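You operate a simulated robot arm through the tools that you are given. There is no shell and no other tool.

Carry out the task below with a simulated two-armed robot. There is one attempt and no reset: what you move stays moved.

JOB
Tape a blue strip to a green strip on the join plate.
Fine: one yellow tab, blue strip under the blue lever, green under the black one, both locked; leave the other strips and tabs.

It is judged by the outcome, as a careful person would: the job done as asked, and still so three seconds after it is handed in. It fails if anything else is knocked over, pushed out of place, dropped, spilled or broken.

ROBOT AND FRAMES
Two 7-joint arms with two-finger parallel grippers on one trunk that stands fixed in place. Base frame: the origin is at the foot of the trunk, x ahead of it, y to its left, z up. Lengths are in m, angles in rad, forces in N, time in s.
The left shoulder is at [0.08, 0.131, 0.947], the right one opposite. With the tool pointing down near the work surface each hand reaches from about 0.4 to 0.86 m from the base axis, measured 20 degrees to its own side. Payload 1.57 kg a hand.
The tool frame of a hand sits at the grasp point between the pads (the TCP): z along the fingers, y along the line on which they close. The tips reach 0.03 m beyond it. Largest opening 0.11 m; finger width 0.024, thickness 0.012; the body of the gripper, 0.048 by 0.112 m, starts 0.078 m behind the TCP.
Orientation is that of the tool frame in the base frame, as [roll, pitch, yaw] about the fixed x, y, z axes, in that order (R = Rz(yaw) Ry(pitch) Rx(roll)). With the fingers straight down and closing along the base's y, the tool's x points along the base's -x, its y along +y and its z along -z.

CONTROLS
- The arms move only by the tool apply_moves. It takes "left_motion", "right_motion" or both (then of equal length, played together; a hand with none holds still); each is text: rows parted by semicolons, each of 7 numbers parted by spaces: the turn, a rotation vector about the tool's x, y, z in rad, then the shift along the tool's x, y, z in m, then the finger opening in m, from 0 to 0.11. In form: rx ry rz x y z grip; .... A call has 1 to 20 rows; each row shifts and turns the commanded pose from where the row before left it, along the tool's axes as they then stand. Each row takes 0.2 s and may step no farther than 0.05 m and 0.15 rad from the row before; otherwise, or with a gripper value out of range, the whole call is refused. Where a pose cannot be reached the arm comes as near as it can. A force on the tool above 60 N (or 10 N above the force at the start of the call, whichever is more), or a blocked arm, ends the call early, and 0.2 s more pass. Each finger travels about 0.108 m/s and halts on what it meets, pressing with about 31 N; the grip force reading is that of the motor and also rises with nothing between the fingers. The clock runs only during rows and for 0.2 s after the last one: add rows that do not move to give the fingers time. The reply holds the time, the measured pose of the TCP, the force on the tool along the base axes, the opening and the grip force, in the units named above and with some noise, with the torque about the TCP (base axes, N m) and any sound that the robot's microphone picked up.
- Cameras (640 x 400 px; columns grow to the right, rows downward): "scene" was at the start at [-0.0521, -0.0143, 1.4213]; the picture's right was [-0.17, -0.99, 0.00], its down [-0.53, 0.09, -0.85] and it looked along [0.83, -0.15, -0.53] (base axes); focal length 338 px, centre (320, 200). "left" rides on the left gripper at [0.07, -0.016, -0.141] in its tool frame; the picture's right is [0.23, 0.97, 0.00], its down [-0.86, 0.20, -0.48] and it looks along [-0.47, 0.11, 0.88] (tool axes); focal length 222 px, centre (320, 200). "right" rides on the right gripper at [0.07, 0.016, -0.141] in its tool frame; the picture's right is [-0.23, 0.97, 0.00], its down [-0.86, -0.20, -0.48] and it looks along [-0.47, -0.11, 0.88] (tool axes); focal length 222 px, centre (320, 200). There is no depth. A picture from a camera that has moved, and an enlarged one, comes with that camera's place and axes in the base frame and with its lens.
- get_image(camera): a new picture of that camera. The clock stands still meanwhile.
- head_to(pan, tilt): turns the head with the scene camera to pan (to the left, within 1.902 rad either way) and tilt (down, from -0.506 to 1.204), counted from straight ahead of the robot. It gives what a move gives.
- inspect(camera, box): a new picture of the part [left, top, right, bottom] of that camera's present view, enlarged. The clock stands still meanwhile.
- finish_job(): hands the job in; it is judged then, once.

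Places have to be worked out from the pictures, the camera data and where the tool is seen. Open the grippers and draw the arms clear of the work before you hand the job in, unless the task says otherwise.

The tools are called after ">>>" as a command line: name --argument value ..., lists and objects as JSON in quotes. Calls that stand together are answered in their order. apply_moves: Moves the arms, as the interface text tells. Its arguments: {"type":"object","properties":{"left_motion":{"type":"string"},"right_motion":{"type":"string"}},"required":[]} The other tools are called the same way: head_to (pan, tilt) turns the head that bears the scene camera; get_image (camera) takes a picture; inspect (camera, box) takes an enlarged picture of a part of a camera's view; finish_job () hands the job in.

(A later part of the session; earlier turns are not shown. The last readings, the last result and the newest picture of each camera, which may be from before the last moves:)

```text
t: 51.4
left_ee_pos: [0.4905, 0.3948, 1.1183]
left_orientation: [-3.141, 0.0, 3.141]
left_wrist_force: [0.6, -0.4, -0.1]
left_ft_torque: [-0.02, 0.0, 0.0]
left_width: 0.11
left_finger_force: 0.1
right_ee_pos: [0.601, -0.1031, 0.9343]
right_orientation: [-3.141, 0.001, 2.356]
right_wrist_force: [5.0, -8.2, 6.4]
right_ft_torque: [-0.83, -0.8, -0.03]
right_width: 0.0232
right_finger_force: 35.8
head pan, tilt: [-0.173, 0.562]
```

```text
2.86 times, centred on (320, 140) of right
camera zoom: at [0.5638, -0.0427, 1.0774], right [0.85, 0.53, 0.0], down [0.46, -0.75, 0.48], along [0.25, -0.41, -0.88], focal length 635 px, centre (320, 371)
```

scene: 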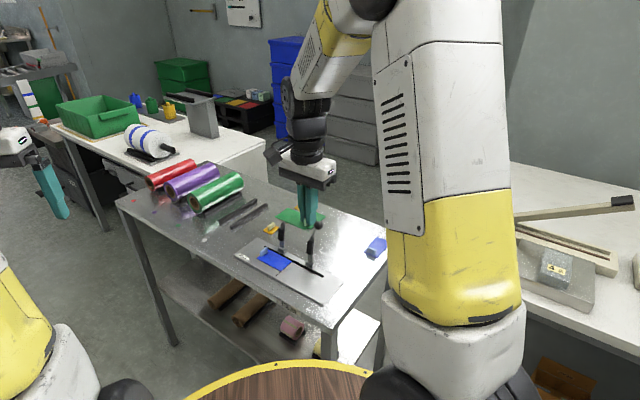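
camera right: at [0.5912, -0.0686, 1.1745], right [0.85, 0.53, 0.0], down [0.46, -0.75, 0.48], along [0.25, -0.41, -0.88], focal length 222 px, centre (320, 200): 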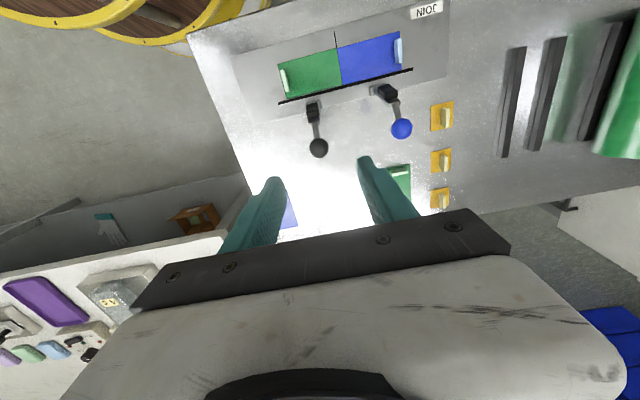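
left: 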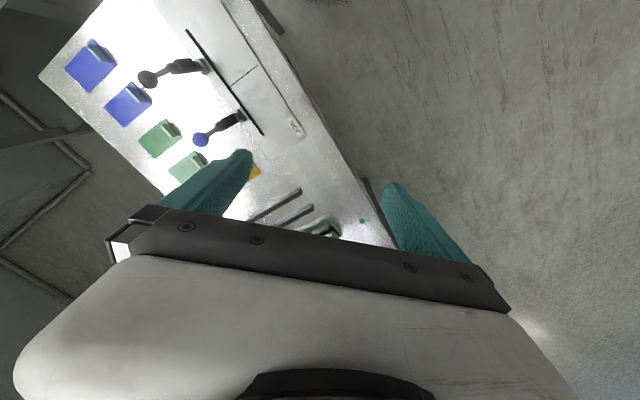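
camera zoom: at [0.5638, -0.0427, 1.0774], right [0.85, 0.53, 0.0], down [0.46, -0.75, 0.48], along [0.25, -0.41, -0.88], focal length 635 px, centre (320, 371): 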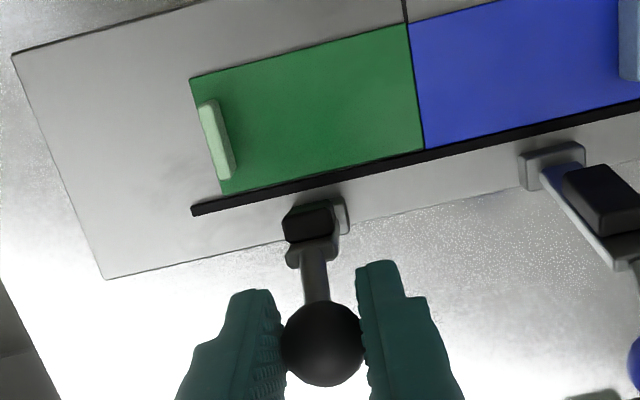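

The lever follows; forces are modest (about 9 N along the motion, 6 N upward). I continue the arc another 33°.

>>> apply_moves --right_motion "0 0 0 0.01 0 -0.0002 0.015;0 0 0 0.01 0 0.0014 0.015;0 0 0 0.0098 0 0.0024 0.015;0 0 0 0.0095 0 0.0033 0.015;0 0 0 0.0091 0 0.0042 0.015;0 0 0 0.0087 0 0.0051 0.015;0 0 0 0 0 0 0.015"

>>> inspect --camera "scene" --box '[240, 190, 336, 290]'

>>> inspect --camera "right" --box '[240, 70, 400, 210]'

```text
t: 53.0
left_ee_pos: [0.4901, 0.3962, 1.1197]
left_orientation: [-3.141, 0.001, -3.142]
left_wrist_force: [-0.2, 0.8, -0.3]
left_ft_torque: [-0.02, 0.03, -0.01]
left_width: 0.1098
left_finger_force: 0.1
right_ee_pos: [0.5599, -0.0622, 0.9172]
right_orientation: [-3.14, -0.001, 2.355]
right_wrist_force: [-0.2, -6.6, 10.0]
right_ft_torque: [-0.86, -0.75, -0.05]
right_width: 0.0232
right_finger_force: 36.0
head pan, tilt: [-0.173, 0.562]
```

```text
4.00 times, centred on (288, 240) of scene
camera zoom: at [-0.0524, -0.0144, 1.4213], right [-0.17, -0.99, 0.0], down [-0.53, 0.09, -0.85], along [0.83, -0.15, -0.53], focal length 1352 px, centre (448, 40)
```

zoom: 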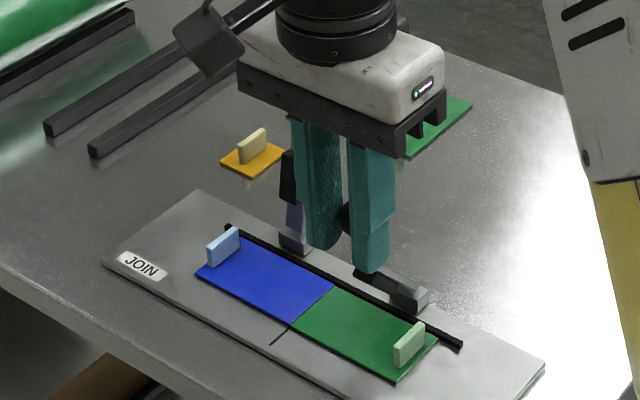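

```text
2.86 times, centred on (320, 140) of right
camera zoom: at [0.5229, -0.0018, 1.0605], right [0.85, 0.53, 0.0], down [0.46, -0.75, 0.48], along [0.25, -0.41, -0.88], focal length 635 px, centre (320, 371)
```

zoom: 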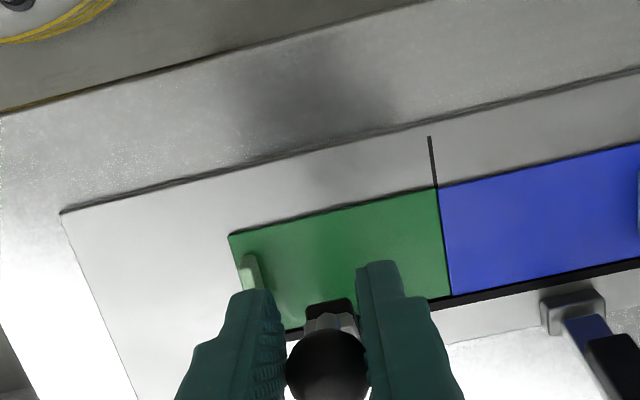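

Steady resistance of about 9 N and everything else undisturbed. I carry on the arc to about 66°.

>>> apply_moves --right_motion "0 0 0 0.0086 0 0.0054 0.015;0 0 0 0.0076 0 0.0066 0.015;0 0 0 0.0069 0 0.0073 0.015;0 0 0 0.0062 0 0.008 0.015;0 0 0 0.0054 0 0.0085 0.015;0 0 0 0.0045 0 0.009 0.015;0 0 0 0 0 0 0.015"

>>> inspect --camera "scene" --box '[240, 200, 336, 300]'

>>> inspect --camera "right" --box '[240, 70, 400, 210]'

```text
t: 54.6
left_ee_pos: [0.4908, 0.3962, 1.1189]
left_orientation: [-3.141, 0.0, 3.141]
left_wrist_force: [-0.9, 0.5, 1.1]
left_ft_torque: [-0.01, 0.01, 0.02]
left_width: 0.11
left_finger_force: 0.2
right_ee_pos: [0.5324, -0.0357, 0.8731]
right_orientation: [-3.14, -0.001, 2.357]
right_wrist_force: [-1.3, 1.7, 0.2]
right_ft_torque: [0.02, -0.03, -0.01]
right_width: 0.0159
right_finger_force: 0.9
head pan, tilt: [-0.173, 0.562]
```

```text
4.00 times, centred on (288, 250) of scene
camera zoom: at [-0.0521, -0.0141, 1.4213], right [-0.17, -0.99, 0.0], down [-0.53, 0.09, -0.85], along [0.83, -0.15, -0.53], focal length 1352 px, centre (448, 0)
```

zoom: 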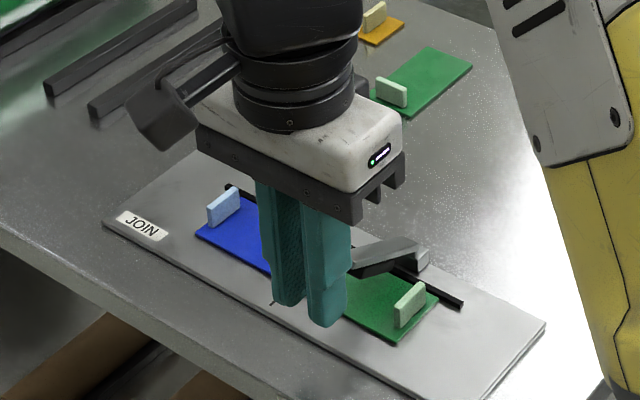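

```text
2.86 times, centred on (320, 140) of right
camera zoom: at [0.4953, 0.0259, 1.0154], right [0.85, 0.53, 0.0], down [0.46, -0.75, 0.48], along [0.25, -0.41, -0.88], focal length 635 px, centre (320, 371)
```

zoom: 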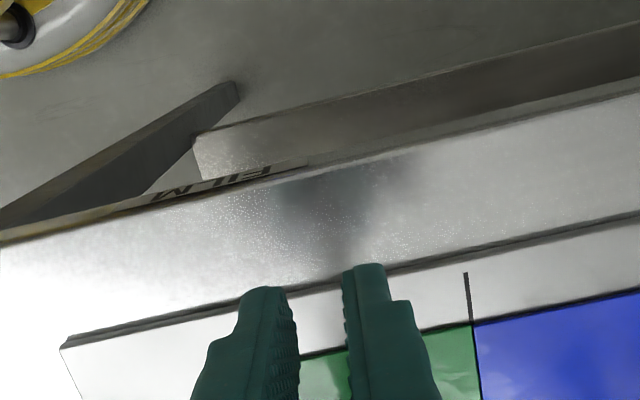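

The ball slipped out of the grip (opening now 16 mm) with the lever partway down. I look for where the ball and arm are before moving.

>>> get_image --camera "right"

>>> inspect --camera "scene" --box '[275, 220, 335, 290]'

>>> get_image --camera "left"

```text
taken
camera right: at [0.4953, 0.0259, 1.0154], right [0.85, 0.53, 0.0], down [0.46, -0.75, 0.48], along [0.25, -0.41, -0.88], focal length 222 px, centre (320, 200)
```

right: 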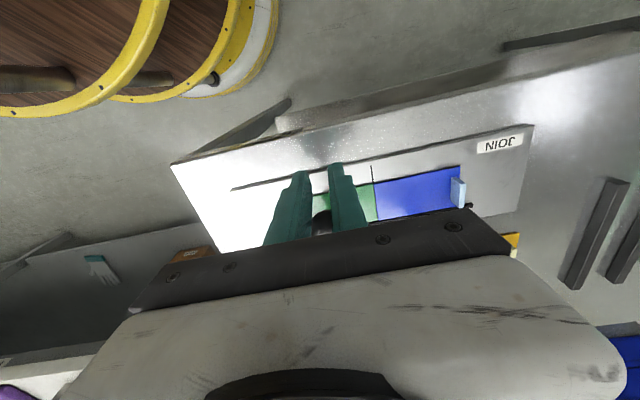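

```text
5.71 times, centred on (305, 255) of scene
camera zoom: at [-0.0521, -0.0141, 1.4213], right [-0.17, -0.99, 0.0], down [-0.53, 0.09, -0.85], along [0.83, -0.15, -0.53], focal length 1931 px, centre (406, -114)
```

zoom: 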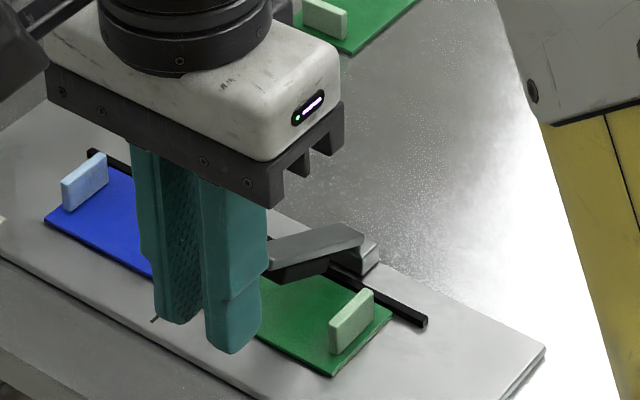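

```text
taken
camera left: at [0.4213, 0.3795, 1.2594], right [-0.23, 0.97, 0.0], down [0.86, 0.2, 0.48], along [0.47, 0.11, -0.88], focal length 222 px, centre (320, 200)
```

left: 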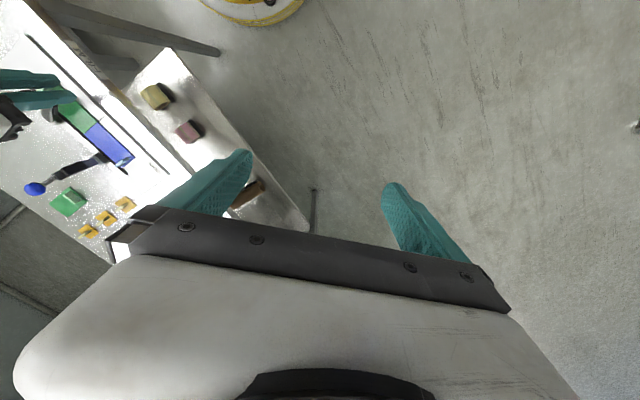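

The ball is just behind the fingers with the lever about 50° forward. I rise above it, close the fingers, and line the tips up over the ball to press it down from above.

>>> apply_moves --right_motion "0 0 0 0 0 -0.025 0.015;0 0 0 0 0 -0.025 0.015;0 0 0 0 0 -0.025 0.01;0 0 0 -0.0153 0 0 0.0;0 0 0 0 0 0 0.0;0 0 0 0 0 0 0.0"

>>> inspect --camera "right" --box '[240, 90, 400, 250]'

>>> inspect --camera "scene" --box '[250, 190, 346, 290]'

```text
t: 56.0
left_ee_pos: [0.4897, 0.3956, 1.1178]
left_orientation: [3.141, -0.001, -3.141]
left_wrist_force: [0.1, -0.6, 0.3]
left_ft_torque: [0.0, 0.03, 0.01]
left_width: 0.1099
left_finger_force: 0.1
right_ee_pos: [0.5434, -0.0446, 0.9486]
right_orientation: [-3.141, -0.001, 2.358]
right_wrist_force: [0.2, 0.5, -0.6]
right_ft_torque: [0.0, 0.0, 0.0]
right_width: 0.0
right_finger_force: 21.3
head pan, tilt: [-0.173, 0.562]
```

```text
2.50 times, centred on (320, 170) of right
camera zoom: at [0.5066, 0.0151, 1.0906], right [0.85, 0.53, 0.0], down [0.46, -0.75, 0.48], along [0.25, -0.41, -0.88], focal length 555 px, centre (320, 275)
```

zoom: 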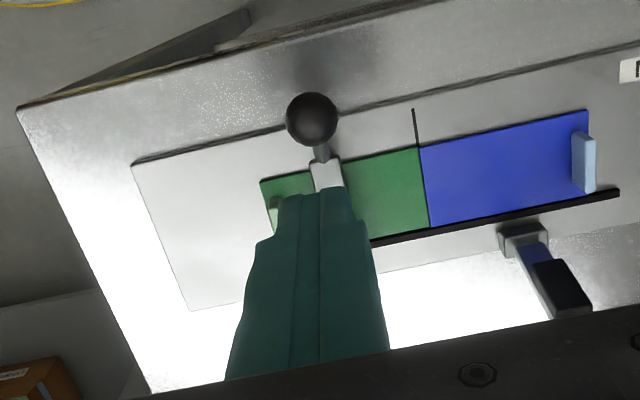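

```text
4.00 times, centred on (298, 240) of scene
camera zoom: at [-0.0521, -0.0142, 1.4213], right [-0.17, -0.99, 0.0], down [-0.53, 0.09, -0.85], along [0.83, -0.15, -0.53], focal length 1352 px, centre (408, 40)
```

zoom: 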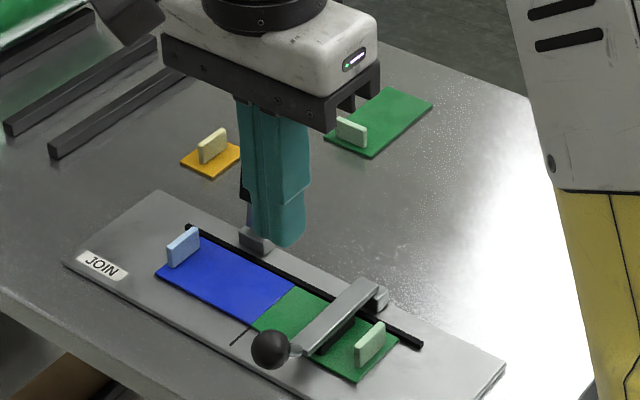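

The lever is now almost down; the ball is near z ≈ 0.85. I zoom in to see whether the pad already rests on the green strip.

>>> inspect --camera "scene" --box '[290, 245, 360, 290]'

>>> inspect --camera "right" --box '[290, 100, 370, 180]'

>>> inspect --camera "left" --box '[0, 60, 160, 180]'

```text
8.89 times, centred on (325, 268) of scene
camera zoom: at [-0.0521, -0.0142, 1.4213], right [-0.17, -0.99, 0.0], down [-0.53, 0.09, -0.85], along [0.83, -0.15, -0.53], focal length 3004 px, centre (276, -400)
```

zoom: 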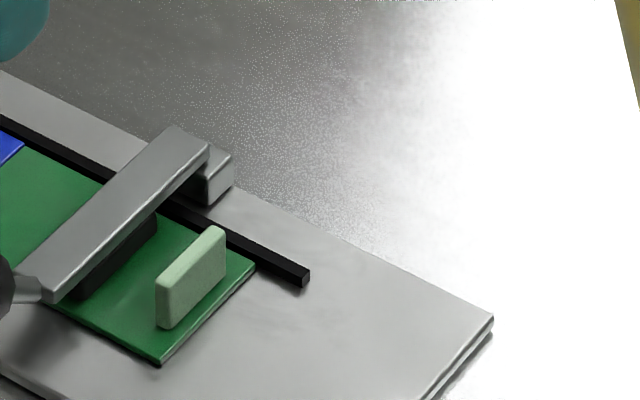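

```text
5.00 times, centred on (330, 140) of right
camera zoom: at [0.5066, 0.0151, 1.0906], right [0.85, 0.53, 0.0], down [0.46, -0.75, 0.48], along [0.25, -0.41, -0.88], focal length 1111 px, centre (270, 500)
```

zoom: 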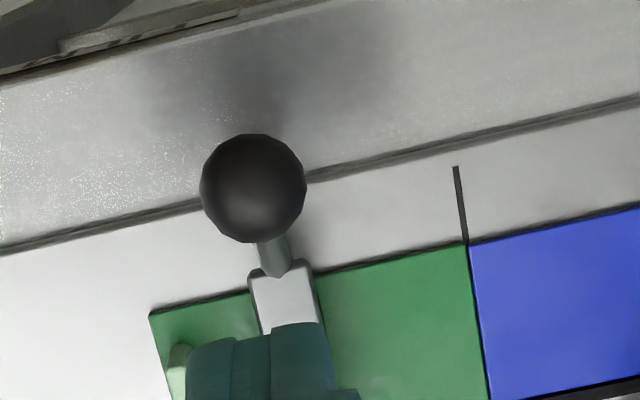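

```text
3.33 times, centred on (80, 120) of left
camera zoom: at [0.4213, 0.3795, 1.2594], right [-0.23, 0.97, 0.0], down [0.86, 0.2, 0.48], along [0.47, 0.11, -0.88], focal length 740 px, centre (1120, 467)
```

zoom: 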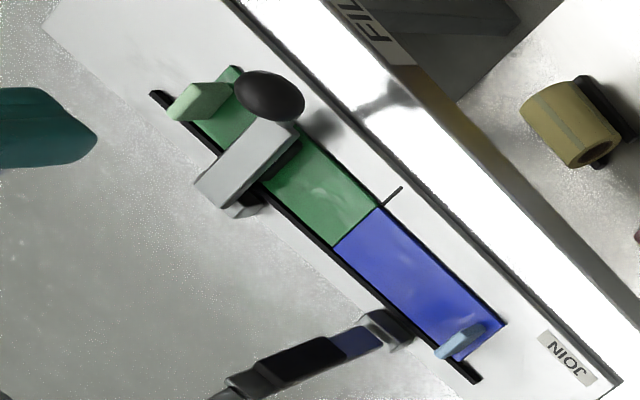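

The lever arm is near horizontal with the pad at or just above the strip, but it may not be latched. I place the closed tips over the ball and press down gently in steps to seat it.

>>> apply_moves --right_motion "0 0 0 0.0165 0 0 0;0 0 0 0 0 0.03 0;0 0 0 0 0 0.018 0;0 0 0 0 0 0 0"

>>> inspect --camera "right" --box '[260, 110, 380, 210]'

>>> inspect --camera "scene" --box '[260, 210, 350, 290]'

```text
t: 57.0
left_ee_pos: [0.4896, 0.396, 1.1189]
left_orientation: [-3.141, 0.001, -3.141]
left_wrist_force: [0.8, 0.2, 0.0]
left_ft_torque: [0.02, -0.01, 0.02]
left_width: 0.11
left_finger_force: 0.1
right_ee_pos: [0.5314, -0.0331, 0.9013]
right_orientation: [3.141, 0.001, 2.356]
right_wrist_force: [-0.1, -0.8, 0.1]
right_ft_torque: [0.0, -0.02, 0.03]
right_width: 0.0
right_finger_force: 21.1
head pan, tilt: [-0.173, 0.562]
```

```text
4.00 times, centred on (320, 160) of right
camera zoom: at [0.4949, 0.0265, 1.0424], right [0.85, 0.53, 0.0], down [0.46, -0.75, 0.48], along [0.25, -0.41, -0.88], focal length 888 px, centre (320, 360)
```

zoom: 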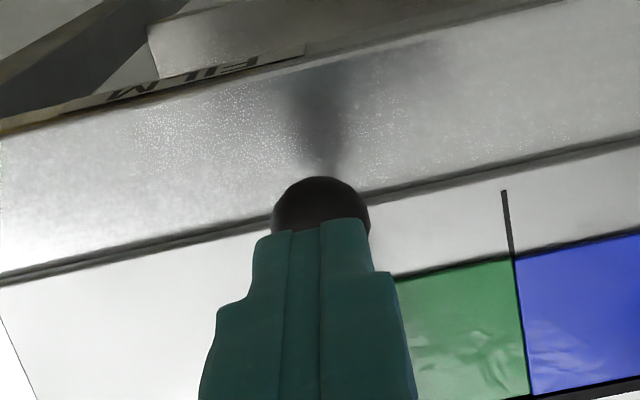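

```text
5.00 times, centred on (305, 250) of scene
camera zoom: at [-0.0521, -0.0141, 1.4213], right [-0.17, -0.99, 0.0], down [-0.53, 0.09, -0.85], along [0.83, -0.15, -0.53], focal length 1690 px, centre (395, -50)
```

zoom: 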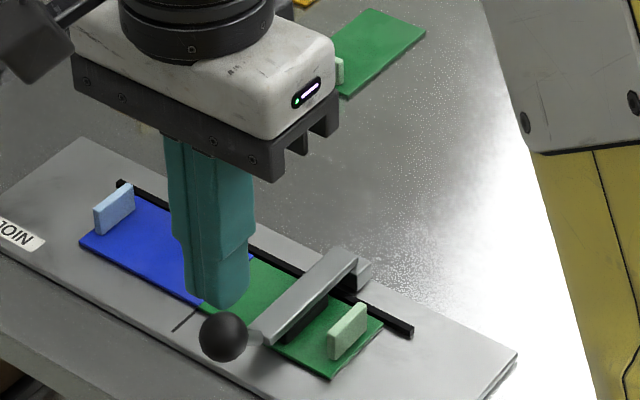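

The tips are centred over the ball with roughly a centimetre to go. I lower in small steps until force builds.

>>> apply_moves --right_motion "0 0 0 0 0 0.004 0;0 0 0 0 0 0.004 0;0 0 0 0 0 0.002 0;0 0 0 0 0 0.002 0;0 0 0 0 0 0 0"

```text
t: 58.2
left_ee_pos: [0.4915, 0.3956, 1.1189]
left_orientation: [3.141, -0.001, 3.141]
left_wrist_force: [1.7, 0.3, -1.0]
left_ft_torque: [0.02, 0.0, -0.01]
left_width: 0.1099
left_finger_force: 0.0
right_ee_pos: [0.5308, -0.0337, 0.8876]
right_orientation: [3.14, 0.002, 2.355]
right_wrist_force: [1.0, -0.4, -0.6]
right_ft_torque: [0.0, -0.02, -0.02]
right_width: 0.0002
right_finger_force: 21.6
head pan, tilt: [-0.173, 0.562]
```

No contact yet at z = 0.8876. I continue downward in 2 mm steps.

>>> apply_moves --right_motion "0 0 0 0 0 0.002 0;0 0 0 0 0 0.002 0;0 0 0 0 0 0 0"

>>> inspect --camera "scene" --box '[270, 230, 342, 290]'

```text
t: 59.0
left_ee_pos: [0.4904, 0.3966, 1.1183]
left_orientation: [-3.14, 0.001, 3.14]
left_wrist_force: [-0.3, -0.3, 1.1]
left_ft_torque: [0.04, -0.03, -0.02]
left_width: 0.1099
left_finger_force: 0.1
right_ee_pos: [0.5325, -0.0334, 0.8851]
right_orientation: [3.141, 0.0, 2.356]
right_wrist_force: [0.2, 0.5, 3.4]
right_ft_torque: [0.02, 0.0, -0.08]
right_width: 0.0
right_finger_force: 20.9
head pan, tilt: [-0.173, 0.562]
```

```text
6.67 times, centred on (306, 260) of scene
camera zoom: at [-0.0522, -0.0141, 1.4213], right [-0.17, -0.99, 0.0], down [-0.53, 0.09, -0.85], along [0.83, -0.15, -0.53], focal length 2253 px, centre (413, -200)
```

zoom: 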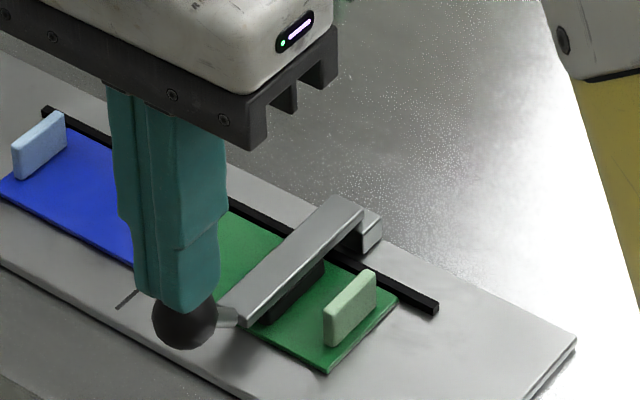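

Contact begins at z = 0.885. I press further in 1 mm steps, watching force and sound.

>>> apply_moves --right_motion "0 0 0 0 0 0.001 0;0 0 0 0 0 0.001 0;0 0 0 0 0 0.001 0;0 0 0 0 0 0 0"

```text
t: 60.0
left_ee_pos: [0.4889, 0.396, 1.1197]
left_orientation: [-3.141, 0.002, 3.141]
left_wrist_force: [-0.3, -0.2, -0.4]
left_ft_torque: [-0.02, 0.04, -0.01]
left_width: 0.1103
left_finger_force: 0.0
right_ee_pos: [0.5306, -0.0329, 0.8822]
right_orientation: [3.138, 0.002, 2.357]
right_wrist_force: [-7.8, -0.6, 42.8]
right_ft_torque: [-0.1, 0.21, -0.05]
right_width: 0.0
right_finger_force: 21.5
head pan, tilt: [-0.173, 0.562]
```

Force rose to 43 N over 3 mm with hardly any travel, so the lever is on its hard stop. I rise away and check the pad against the strip.

>>> apply_moves --right_motion "0 0 0 0 0 -0.003 0;0 0 0 0 0 -0.02 0;0 0 0 0 0 -0.04 0;0 0 0 0 0 -0.04 0;0 0 0 0 0 -0.04 0;0 0 0 0 0 0 0.03;0 0 0 0 0 0 0.05"

>>> inspect --camera "scene" --box '[280, 240, 344, 290]'

>>> inspect --camera "left" --box '[20, 70, 140, 170]'

>>> get_image --camera "right"

```text
t: 61.6
left_ee_pos: [0.4894, 0.3957, 1.1183]
left_orientation: [-3.141, 0.0, -3.141]
left_wrist_force: [0.4, -0.3, -1.1]
left_ft_torque: [0.04, -0.01, 0.02]
left_width: 0.1102
left_finger_force: 0.2
right_ee_pos: [0.531, -0.0333, 1.0247]
right_orientation: [3.14, 0.0, 2.356]
right_wrist_force: [-0.2, 0.1, -0.3]
right_ft_torque: [0.01, 0.02, -0.01]
right_width: 0.0502
right_finger_force: 0.1
head pan, tilt: [-0.173, 0.562]
```

```text
8.00 times, centred on (312, 265) of scene
camera zoom: at [-0.0521, -0.0142, 1.4213], right [-0.17, -0.99, 0.0], down [-0.53, 0.09, -0.85], along [0.83, -0.15, -0.53], focal length 2704 px, centre (384, -320)
```

zoom: 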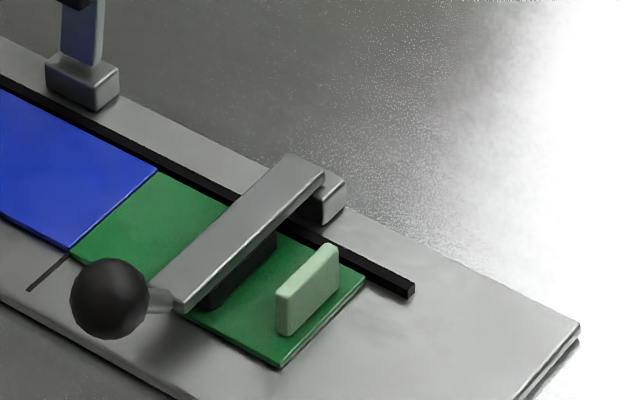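

```text
4.00 times, centred on (80, 120) of left
camera zoom: at [0.4212, 0.3794, 1.2594], right [-0.23, 0.97, 0.0], down [0.86, 0.2, 0.48], along [0.47, 0.11, -0.88], focal length 888 px, centre (1280, 520)
```

zoom: 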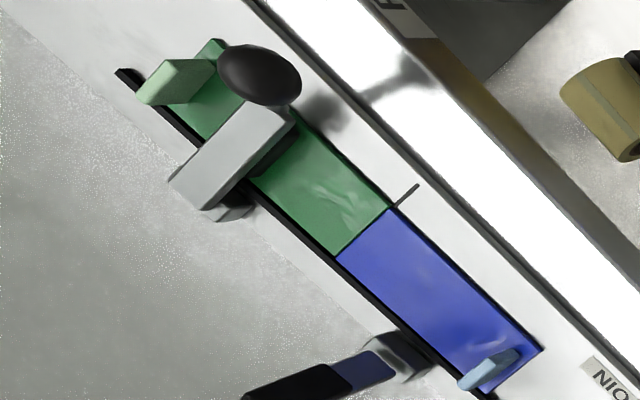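

```text
taken
camera right: at [0.4949, 0.0273, 1.1674], right [0.85, 0.53, 0.0], down [0.46, -0.75, 0.48], along [0.25, -0.41, -0.88], focal length 222 px, centre (320, 200)
```

right: 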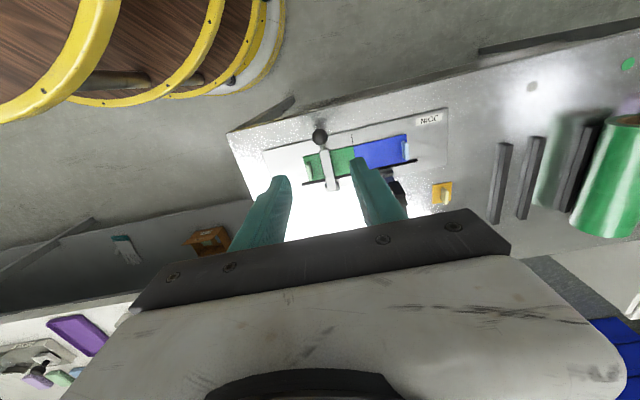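

The black lever is flat with its pad on the green strip, and the strips have not moved. I now bring the hand over the blue ball the same way.

>>> apply_moves --right_motion "0 0 0 -0.0343 0.0235 0 0.05;0 0 0 -0.0343 0.0235 0 0.05;0 0 0 -0.0343 0.0235 0 0.05;0 0 0 -0.0341 0.0235 0 0.05;0 0 0 0 0 0.03 0.05;0 0 0 0 0 0.02 0.05;0 0 0 0 0 0 0.05"

>>> inspect --camera "right" --box '[240, 110, 400, 210]'

>>> inspect --camera "scene" --box '[240, 160, 360, 280]'

```text
t: 63.2
left_ee_pos: [0.4914, 0.3952, 1.1186]
left_orientation: [-3.141, 0.0, -3.141]
left_wrist_force: [1.0, -1.1, 0.3]
left_ft_torque: [0.0, -0.02, -0.03]
left_width: 0.1099
left_finger_force: 0.1
right_ee_pos: [0.6967, -0.0635, 0.9741]
right_orientation: [-3.141, 0.002, 2.355]
right_wrist_force: [0.1, 0.2, 0.1]
right_ft_torque: [-0.03, 0.0, 0.0]
right_width: 0.0503
right_finger_force: 0.0
head pan, tilt: [-0.173, 0.562]
```

```text
4.00 times, centred on (320, 160) of right
camera zoom: at [0.6587, -0.0034, 1.1167], right [0.85, 0.53, 0.0], down [0.46, -0.75, 0.48], along [0.25, -0.41, -0.88], focal length 888 px, centre (320, 360)
```

zoom: 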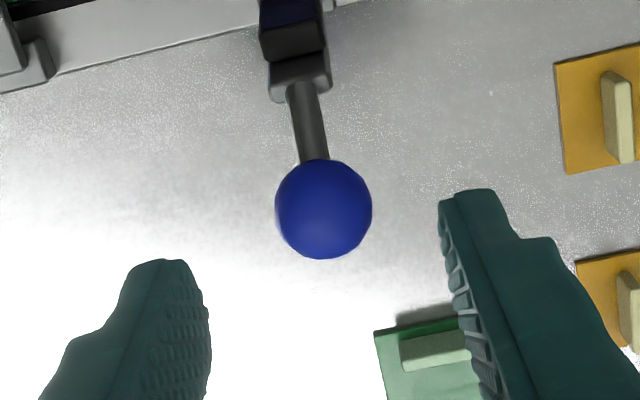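

```text
3.33 times, centred on (300, 220) of scene
camera zoom: at [-0.052, -0.0142, 1.4213], right [-0.17, -0.99, 0.0], down [-0.53, 0.09, -0.85], along [0.83, -0.15, -0.53], focal length 1127 px, centre (387, 133)
```

zoom: 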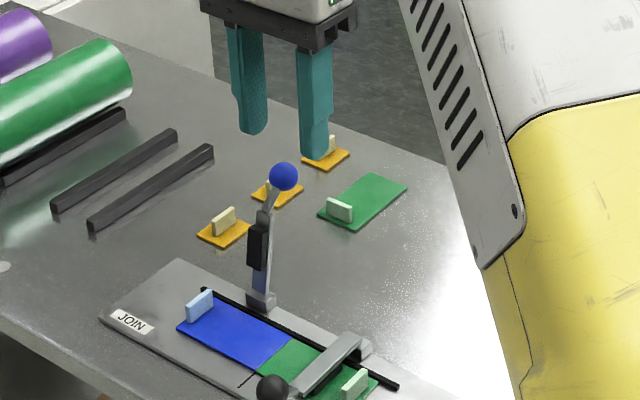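

The blue ball is about 2 mm off in tool x. I correct, lower a bit deeper than last time for a firmer hold, and grip it.

>>> apply_moves --right_motion "0 0 0 0.0017 0.0008 0.015 0.05;0 0 0 0 0 0.02 0.05;0 0 0 0 0 0.02 0.05;0 0 0 0 0 0 0.04;0 0 0 0 0 0 0.02;0 0 0 0 0 0 0.015;0 0 0 0 0 0 0.015"

>>> inspect --camera "scene" --box '[240, 170, 336, 270]'

```text
t: 64.8
left_ee_pos: [0.4912, 0.396, 1.1174]
left_orientation: [-3.14, 0.001, -3.141]
left_wrist_force: [-0.1, 0.8, -0.7]
left_ft_torque: [0.0, 0.01, -0.03]
left_width: 0.1097
left_finger_force: 0.1
right_ee_pos: [0.6936, -0.0603, 0.919]
right_orientation: [3.141, 0.0, 2.355]
right_wrist_force: [8.5, 6.1, -2.1]
right_ft_torque: [-0.06, -0.21, 0.0]
right_width: 0.0231
right_finger_force: 35.7
head pan, tilt: [-0.173, 0.562]
```

```text
4.00 times, centred on (288, 220) of scene
camera zoom: at [-0.0516, -0.0138, 1.4214], right [-0.17, -0.99, 0.0], down [-0.53, 0.09, -0.85], along [0.83, -0.15, -0.53], focal length 1352 px, centre (448, 120)
```

zoom: 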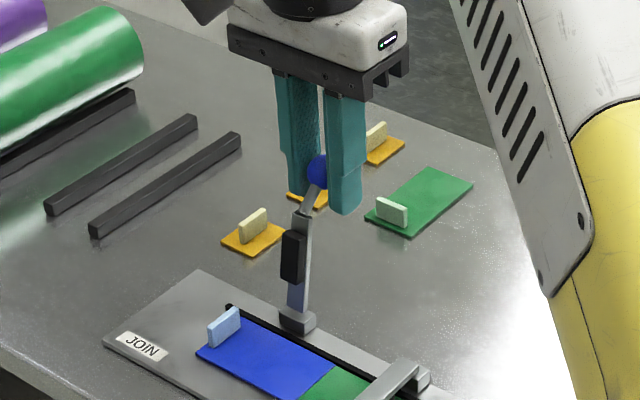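

The ball is held; a 10 N sideways force says I'm about 1 mm off in u, which I relieve while starting the arc. I draw the lever over to about 33° as before.

>>> apply_moves --right_motion "0 0 0 0.0093 0.001 -0.0034 0.015;0 0 0 0.0095 0 -0.0024 0.015;0 0 0 0.0098 0 -0.0015 0.015;0 0 0 0.0098 0 -0.0005 0.015;0 0 0 0.0099 0 0.0004 0.015;0 0 0 0.0098 0 0.0015 0.015;0 0 0 0 0 0 0.015"

>>> inspect --camera "scene" --box '[240, 180, 336, 280]'

```text
t: 66.4
left_ee_pos: [0.4904, 0.3964, 1.119]
left_orientation: [3.141, -0.001, -3.142]
left_wrist_force: [0.1, 0.1, -0.6]
left_ft_torque: [0.02, -0.02, 0.02]
left_width: 0.1103
left_finger_force: 0.0
right_ee_pos: [0.6533, -0.0206, 0.9261]
right_orientation: [3.141, 0.0, 2.356]
right_wrist_force: [9.4, -1.1, 8.7]
right_ft_torque: [-0.65, -0.67, 0.03]
right_width: 0.0232
right_finger_force: 36.0
head pan, tilt: [-0.173, 0.562]
```

```text
4.00 times, centred on (288, 230) of scene
camera zoom: at [-0.052, -0.0142, 1.4213], right [-0.17, -0.99, 0.0], down [-0.53, 0.09, -0.85], along [0.83, -0.15, -0.53], focal length 1352 px, centre (448, 80)
```

zoom: 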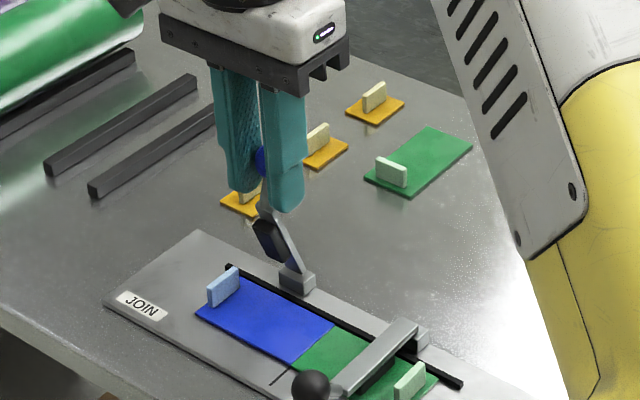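

Forces are still modest. I continue the arc toward 50°.

>>> apply_moves --right_motion "0 0 0 0.0096 0.0005 0.002 0.015;0 0 0 0.0093 0 0.0033 0.015;0 0 0 0.0089 0 0.0042 0.015;0 0 0 0.0085 0 0.005 0.015;0 0 0 0 0 0 0.015"

>>> inspect --camera "scene" --box '[230, 190, 326, 290]'

```text
t: 67.6
left_ee_pos: [0.4908, 0.3952, 1.1186]
left_orientation: [3.141, 0.0, 3.141]
left_wrist_force: [-0.8, 0.9, 0.0]
left_ft_torque: [0.01, -0.01, -0.02]
left_width: 0.1097
left_finger_force: 0.0
right_ee_pos: [0.6279, 0.0052, 0.9101]
right_orientation: [3.141, 0.0, 2.357]
right_wrist_force: [2.5, -4.9, 9.2]
right_ft_torque: [-0.77, -0.75, 0.01]
right_width: 0.0232
right_finger_force: 35.7
head pan, tilt: [-0.173, 0.562]
```

```text
4.00 times, centred on (278, 240) of scene
camera zoom: at [-0.0523, -0.0143, 1.4213], right [-0.17, -0.99, 0.0], down [-0.53, 0.09, -0.85], along [0.83, -0.15, -0.53], focal length 1352 px, centre (488, 40)
```

zoom: 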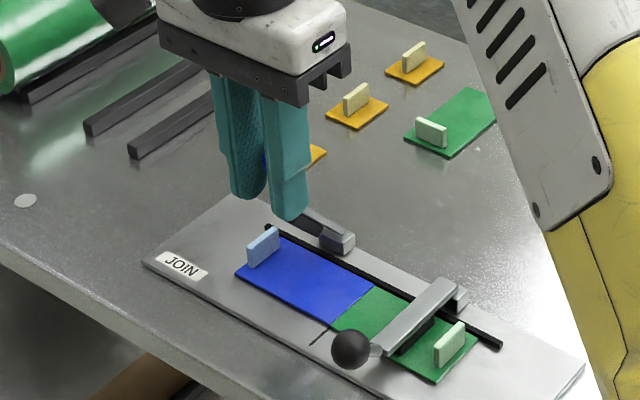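

The lever is about 33° forward and everything else is in place. I carry on in the arc, expecting it may snap over.

>>> apply_moves --right_motion "0 0 0 0.008 0 0.0058 0.015;0 0 0 0.0073 0 0.0066 0.015;0 0 0 0.0067 0 0.0073 0.015;0 0 0 0 0 0 0.015"

>>> inspect --camera "scene" --box '[230, 190, 326, 290]'

```text
t: 68.6
left_ee_pos: [0.4897, 0.3964, 1.1182]
left_orientation: [3.14, 0.001, -3.141]
left_wrist_force: [0.1, -0.5, -0.3]
left_ft_torque: [-0.02, 0.01, 0.01]
left_width: 0.1099
left_finger_force: 0.0
right_ee_pos: [0.6109, 0.0219, 0.8907]
right_orientation: [-3.141, -0.001, 2.358]
right_wrist_force: [-12.7, 1.9, 12.4]
right_ft_torque: [-0.19, -0.26, -0.03]
right_width: 0.0223
right_finger_force: 35.0
head pan, tilt: [-0.173, 0.562]
```

```text
4.00 times, centred on (278, 240) of scene
camera zoom: at [-0.0531, -0.014, 1.4213], right [-0.17, -0.99, 0.0], down [-0.52, 0.09, -0.85], along [0.83, -0.15, -0.53], focal length 1352 px, centre (488, 40)
```

zoom: 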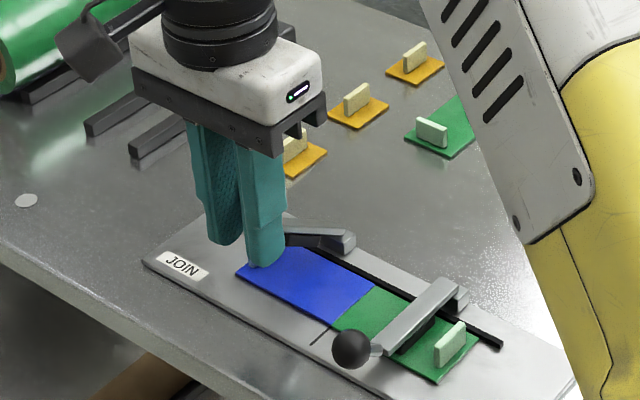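

The lever now pulls forward on its own (past its balance point). I keep following the arc down.

>>> apply_moves --right_motion "0 0 0 0.0062 0 0.0078 0.015;0 0 0 0.0055 0 0.0085 0.015;0 0 0 0.0045 0 0.0088 0.015;0 0 0 0 0 0 0.015"

>>> inspect --camera "scene" --box '[230, 200, 326, 300]'

>>> get_image --camera "right"

```text
t: 69.6
left_ee_pos: [0.4895, 0.3965, 1.1182]
left_orientation: [-3.142, -0.001, -3.141]
left_wrist_force: [-0.3, 0.1, -0.5]
left_ft_torque: [0.04, -0.03, 0.02]
left_width: 0.11
left_finger_force: 0.1
right_ee_pos: [0.6011, 0.0321, 0.8647]
right_orientation: [3.14, 0.001, 2.357]
right_wrist_force: [-0.9, 1.1, -0.1]
right_ft_torque: [-0.03, -0.04, 0.02]
right_width: 0.0156
right_finger_force: 0.9
head pan, tilt: [-0.173, 0.562]
```

```text
4.00 times, centred on (278, 250) of scene
camera zoom: at [-0.052, -0.0141, 1.4213], right [-0.17, -0.99, 0.0], down [-0.53, 0.09, -0.85], along [0.83, -0.15, -0.53], focal length 1352 px, centre (488, 0)
```

zoom: 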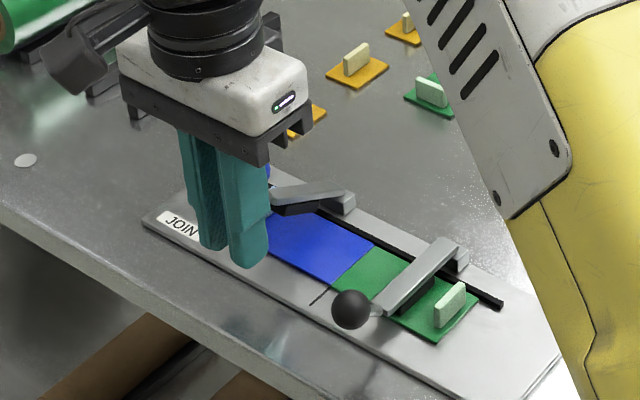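

```text
taken
camera right: at [0.5641, 0.0928, 1.0079], right [0.85, 0.53, 0.0], down [0.46, -0.75, 0.48], along [0.25, -0.41, -0.88], focal length 222 px, centre (320, 200)
```

right: 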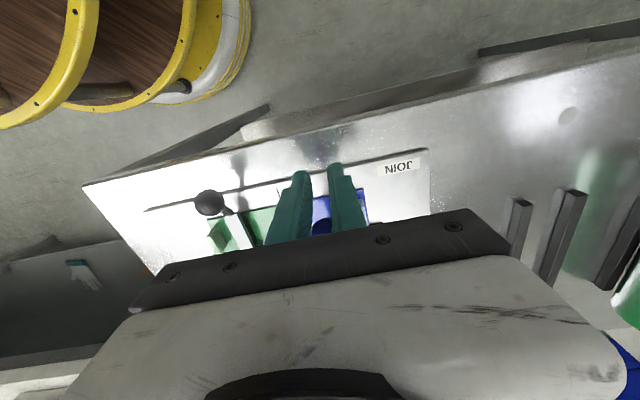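

As with the black lever, the ball slipped just behind the fingers near the end. I open the fingers to let it pass, and see whether the lever drops home.

>>> apply_moves --right_motion "0 0 0 0 0 0 0.03;0 0 0 0 0 0 0.05;0 0 0 0 0 0 0.05;0 0 0 0 0 0 0.05"

>>> inspect --camera "scene" --box '[230, 200, 326, 300]'

>>> inspect --camera "right" --box '[200, 130, 440, 250]'

```text
t: 70.6
left_ee_pos: [0.4911, 0.3958, 1.1181]
left_orientation: [3.141, -0.002, 3.141]
left_wrist_force: [0.1, 0.6, -0.5]
left_ft_torque: [-0.02, 0.01, -0.03]
left_width: 0.1101
left_finger_force: 0.2
right_ee_pos: [0.6014, 0.0331, 0.8659]
right_orientation: [-3.141, 0.001, 2.357]
right_wrist_force: [0.1, 0.0, -0.6]
right_ft_torque: [0.04, -0.01, -0.02]
right_width: 0.0499
right_finger_force: 0.1
head pan, tilt: [-0.173, 0.562]
```

```text
4.00 times, centred on (278, 250) of scene
camera zoom: at [-0.0521, -0.0141, 1.4213], right [-0.17, -0.99, 0.0], down [-0.53, 0.09, -0.85], along [0.83, -0.15, -0.53], focal length 1352 px, centre (488, 0)
```

zoom: 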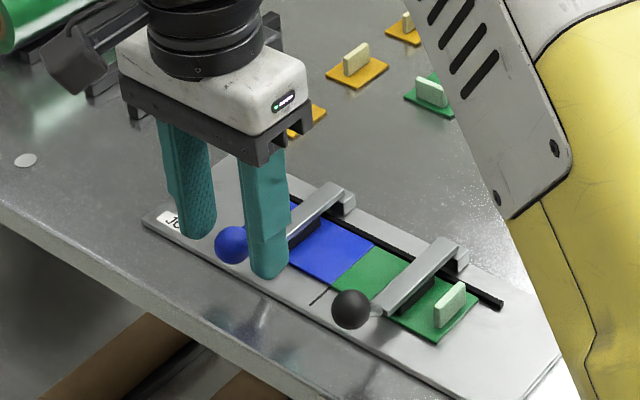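

```text
2.67 times, centred on (320, 190) of right
camera zoom: at [0.564, 0.0929, 1.0083], right [0.85, 0.53, 0.0], down [0.46, -0.75, 0.48], along [0.25, -0.41, -0.88], focal length 592 px, centre (320, 227)
```

zoom: 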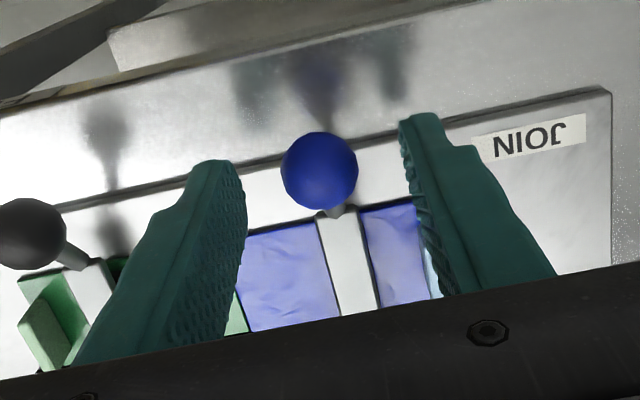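

The blue lever dropped flat. I rise, close the fingers, and press the ball down as I did with the black one to make sure it is seated.

>>> apply_moves --right_motion "0 0 0 0 0 -0.04 0.05;0 0 0 0 0 -0.04 0.05;0 0 0 0.0015 0 0 0.02;0 0 0 0 0 0 0.0;0 0 0 0 0 0 0.0;0 0 0 0 0 0.03 0.0;0 0 0 0 0 0.02 0.0;0 0 0 0 0 0.006 0.0;0 0 0 0 0 0 0.0"

>>> inspect --camera "right" --box '[260, 110, 380, 210]'

>>> inspect --camera "scene" --box '[230, 200, 326, 300]'

```text
t: 72.6
left_ee_pos: [0.491, 0.3954, 1.1191]
left_orientation: [3.141, 0.0, 3.141]
left_wrist_force: [-0.1, -0.8, -0.4]
left_ft_torque: [0.0, -0.01, 0.03]
left_width: 0.1098
left_finger_force: 0.0
right_ee_pos: [0.6011, 0.033, 0.8902]
right_orientation: [3.141, 0.0, 2.356]
right_wrist_force: [0.2, -0.1, -0.2]
right_ft_torque: [-0.01, -0.01, 0.01]
right_width: 0.0002
right_finger_force: 20.9
head pan, tilt: [-0.173, 0.562]
```

```text
4.00 times, centred on (320, 160) of right
camera zoom: at [0.564, 0.0936, 1.0324], right [0.85, 0.53, 0.0], down [0.46, -0.75, 0.48], along [0.25, -0.41, -0.88], focal length 888 px, centre (320, 360)
```

zoom: 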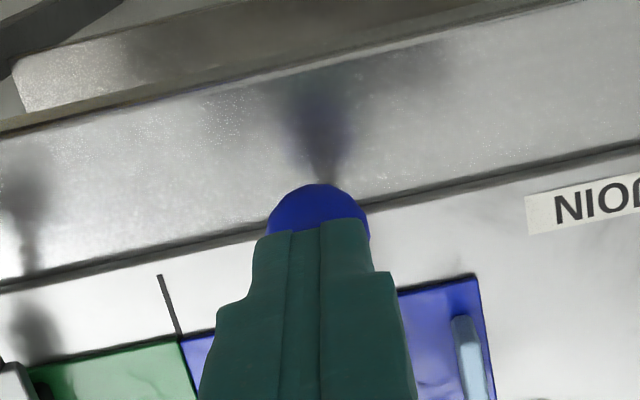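

```text
4.00 times, centred on (278, 250) of scene
camera zoom: at [-0.0521, -0.0141, 1.4213], right [-0.17, -0.99, 0.0], down [-0.53, 0.09, -0.85], along [0.83, -0.15, -0.53], focal length 1352 px, centre (488, 0)
```

zoom: 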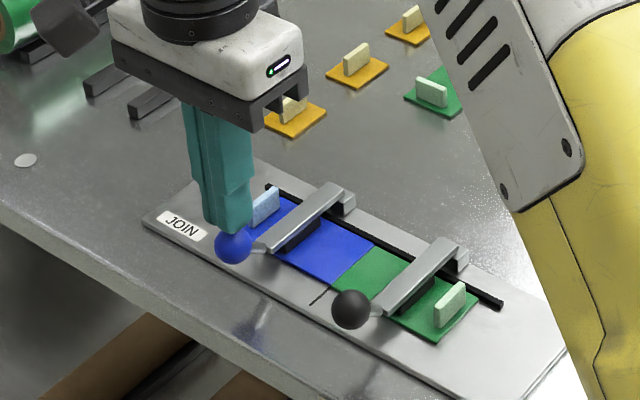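

The tips are right over the blue ball at z = 0.890. I press down in small steps.

>>> apply_moves --right_motion "0 0 0 0 0 0.002 0;0 0 0 0 0 0.002 0;0 0 0 0 0 0.001 0;0 0 0 0 0 0.001 0;0 0 0 0 0 0.001 0;0 0 0 0 0 0 0"

```text
t: 74.0
left_ee_pos: [0.4897, 0.3949, 1.1177]
left_orientation: [-3.14, -0.001, -3.141]
left_wrist_force: [0.4, -0.3, 0.6]
left_ft_torque: [0.04, 0.02, -0.01]
left_width: 0.1098
left_finger_force: 0.1
right_ee_pos: [0.5997, 0.0339, 0.8842]
right_orientation: [-3.14, 0.0, 2.358]
right_wrist_force: [-4.0, -2.2, 15.6]
right_ft_torque: [-0.09, 0.12, 0.04]
right_width: 0.0
right_finger_force: 21.9
head pan, tilt: [-0.173, 0.562]
```

Contact at about 16 N. I press 2 mm more to match the force used on the black lever.

>>> apply_moves --right_motion "0 0 0 0 0 0.001 0;0 0 0 0 0 0.001 0;0 0 0 0 0 0 0"

```text
t: 74.8
left_ee_pos: [0.4897, 0.3951, 1.1183]
left_orientation: [3.141, 0.0, 3.14]
left_wrist_force: [0.6, -0.3, 0.1]
left_ft_torque: [0.0, 0.01, 0.04]
left_width: 0.1099
left_finger_force: 0.1
right_ee_pos: [0.5994, 0.0342, 0.8829]
right_orientation: [3.138, 0.003, 2.355]
right_wrist_force: [-6.6, -2.2, 36.9]
right_ft_torque: [-0.08, 0.19, 0.01]
right_width: 0.0
right_finger_force: 20.9
head pan, tilt: [-0.173, 0.562]
```

The blue lever is also on its hard stop. I rise and move above the nearest yellow tab, whose block runs along v, so the present hand orientation suits it.

>>> apply_moves --right_motion "0 0 0 0 0 -0.003 0;0 0 0 0 0 -0.03 0;0 0 0 0 0 -0.04 0;0 0 0 0 0 -0.045 0;0 0 0 -0.0322 0.0198 0 0.02;0 0 0 -0.0322 0.0198 0 0.04;0 0 0 -0.0322 0.0198 0 0.04;0 0 0 -0.0322 0.0198 0 0.04;0 0 0 -0.0322 0.0198 0 0.04;0 0 0 0 0 0 0.04"

>>> inspect --camera "right" --box '[220, 60, 420, 200]'

>>> inspect --camera "scene" --box '[230, 190, 340, 290]'

```text
t: 77.0
left_ee_pos: [0.4897, 0.3961, 1.118]
left_orientation: [3.141, 0.001, -3.14]
left_wrist_force: [-0.2, -0.4, 0.5]
left_ft_torque: [0.0, 0.02, 0.03]
left_width: 0.11
left_finger_force: 0.0
right_ee_pos: [0.7832, -0.0113, 0.9994]
right_orientation: [-3.139, -0.002, 2.356]
right_wrist_force: [0.5, 0.3, 0.3]
right_ft_torque: [-0.01, 0.01, 0.03]
right_width: 0.0398
right_finger_force: 0.1
head pan, tilt: [-0.173, 0.562]
```

```text
2.86 times, centred on (320, 130) of right
camera zoom: at [0.7473, 0.0496, 1.1417], right [0.85, 0.53, 0.0], down [0.46, -0.75, 0.48], along [0.25, -0.41, -0.88], focal length 635 px, centre (320, 400)
```

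zoom: 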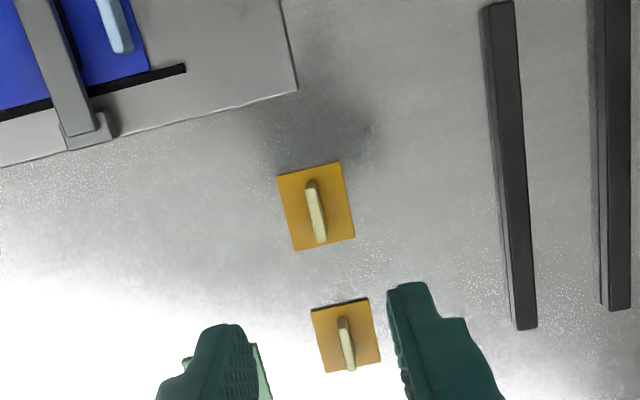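

```text
4.00 times, centred on (285, 240) of scene
camera zoom: at [-0.052, -0.0141, 1.4213], right [-0.17, -0.99, 0.0], down [-0.53, 0.09, -0.85], along [0.83, -0.15, -0.53], focal length 1352 px, centre (460, 40)
```

zoom: 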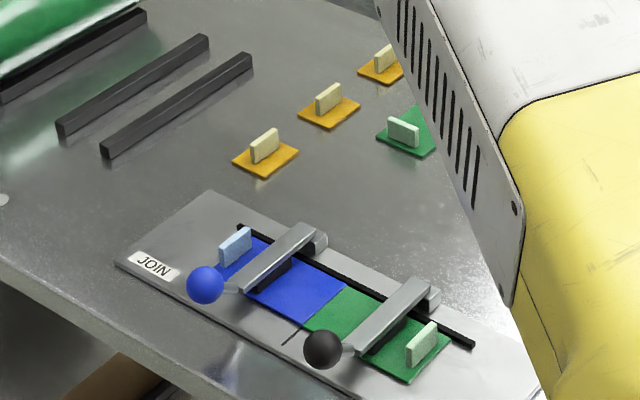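

Both levers lie flat on their strips. The tab's block is about 2 mm off the grasp point; I correct and lower to a close hover.

>>> apply_moves --right_motion "0 0 0 0.0018 -0.0021 0 0.035;0 0 0 0 0 0.04 0.03;0 0 0 0 0 0.04 0.03;0 0 0 0 0 0.02 0.03;0 0 0 0 0 0 0.03"

>>> inspect --camera "right" --box '[240, 90, 400, 190]'

>>> inspect --camera "scene" --box '[240, 180, 320, 250]'

```text
t: 78.2
left_ee_pos: [0.4909, 0.3953, 1.118]
left_orientation: [3.142, 0.0, -3.14]
left_wrist_force: [-0.3, -0.2, -0.3]
left_ft_torque: [-0.01, 0.0, 0.01]
left_width: 0.1099
left_finger_force: 0.1
right_ee_pos: [0.7803, -0.0112, 0.8979]
right_orientation: [-3.142, 0.0, 2.355]
right_wrist_force: [-0.7, 0.4, 0.6]
right_ft_torque: [0.01, 0.01, 0.02]
right_width: 0.0298
right_finger_force: 0.1
head pan, tilt: [-0.173, 0.562]
```

```text
4.00 times, centred on (320, 140) of right
camera zoom: at [0.744, 0.0495, 1.0409], right [0.85, 0.53, 0.0], down [0.46, -0.75, 0.48], along [0.25, -0.41, -0.88], focal length 888 px, centre (320, 440)
```

zoom: 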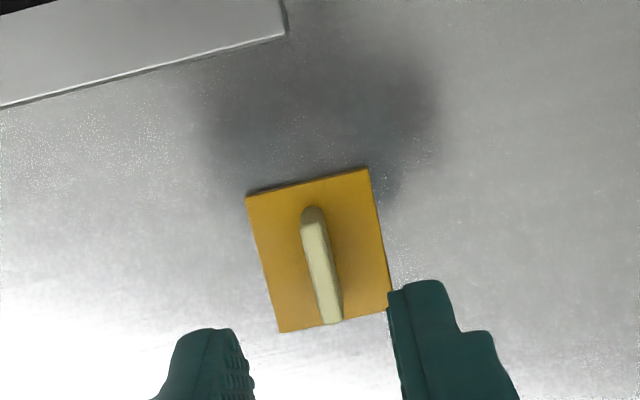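

```text
5.71 times, centred on (280, 215) of scene
camera zoom: at [-0.052, -0.0141, 1.4213], right [-0.17, -0.99, 0.0], down [-0.53, 0.09, -0.85], along [0.83, -0.15, -0.53], focal length 1931 px, centre (549, 114)
```

zoom: 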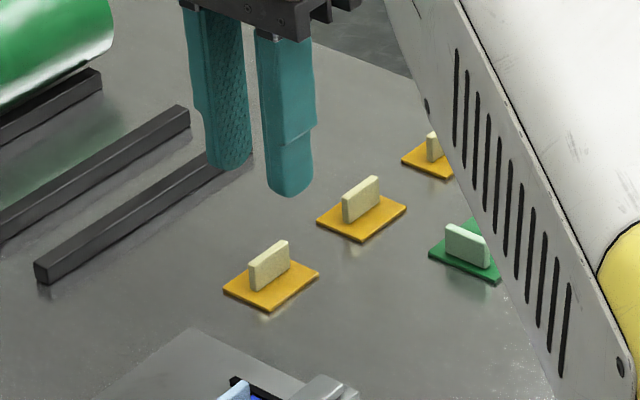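

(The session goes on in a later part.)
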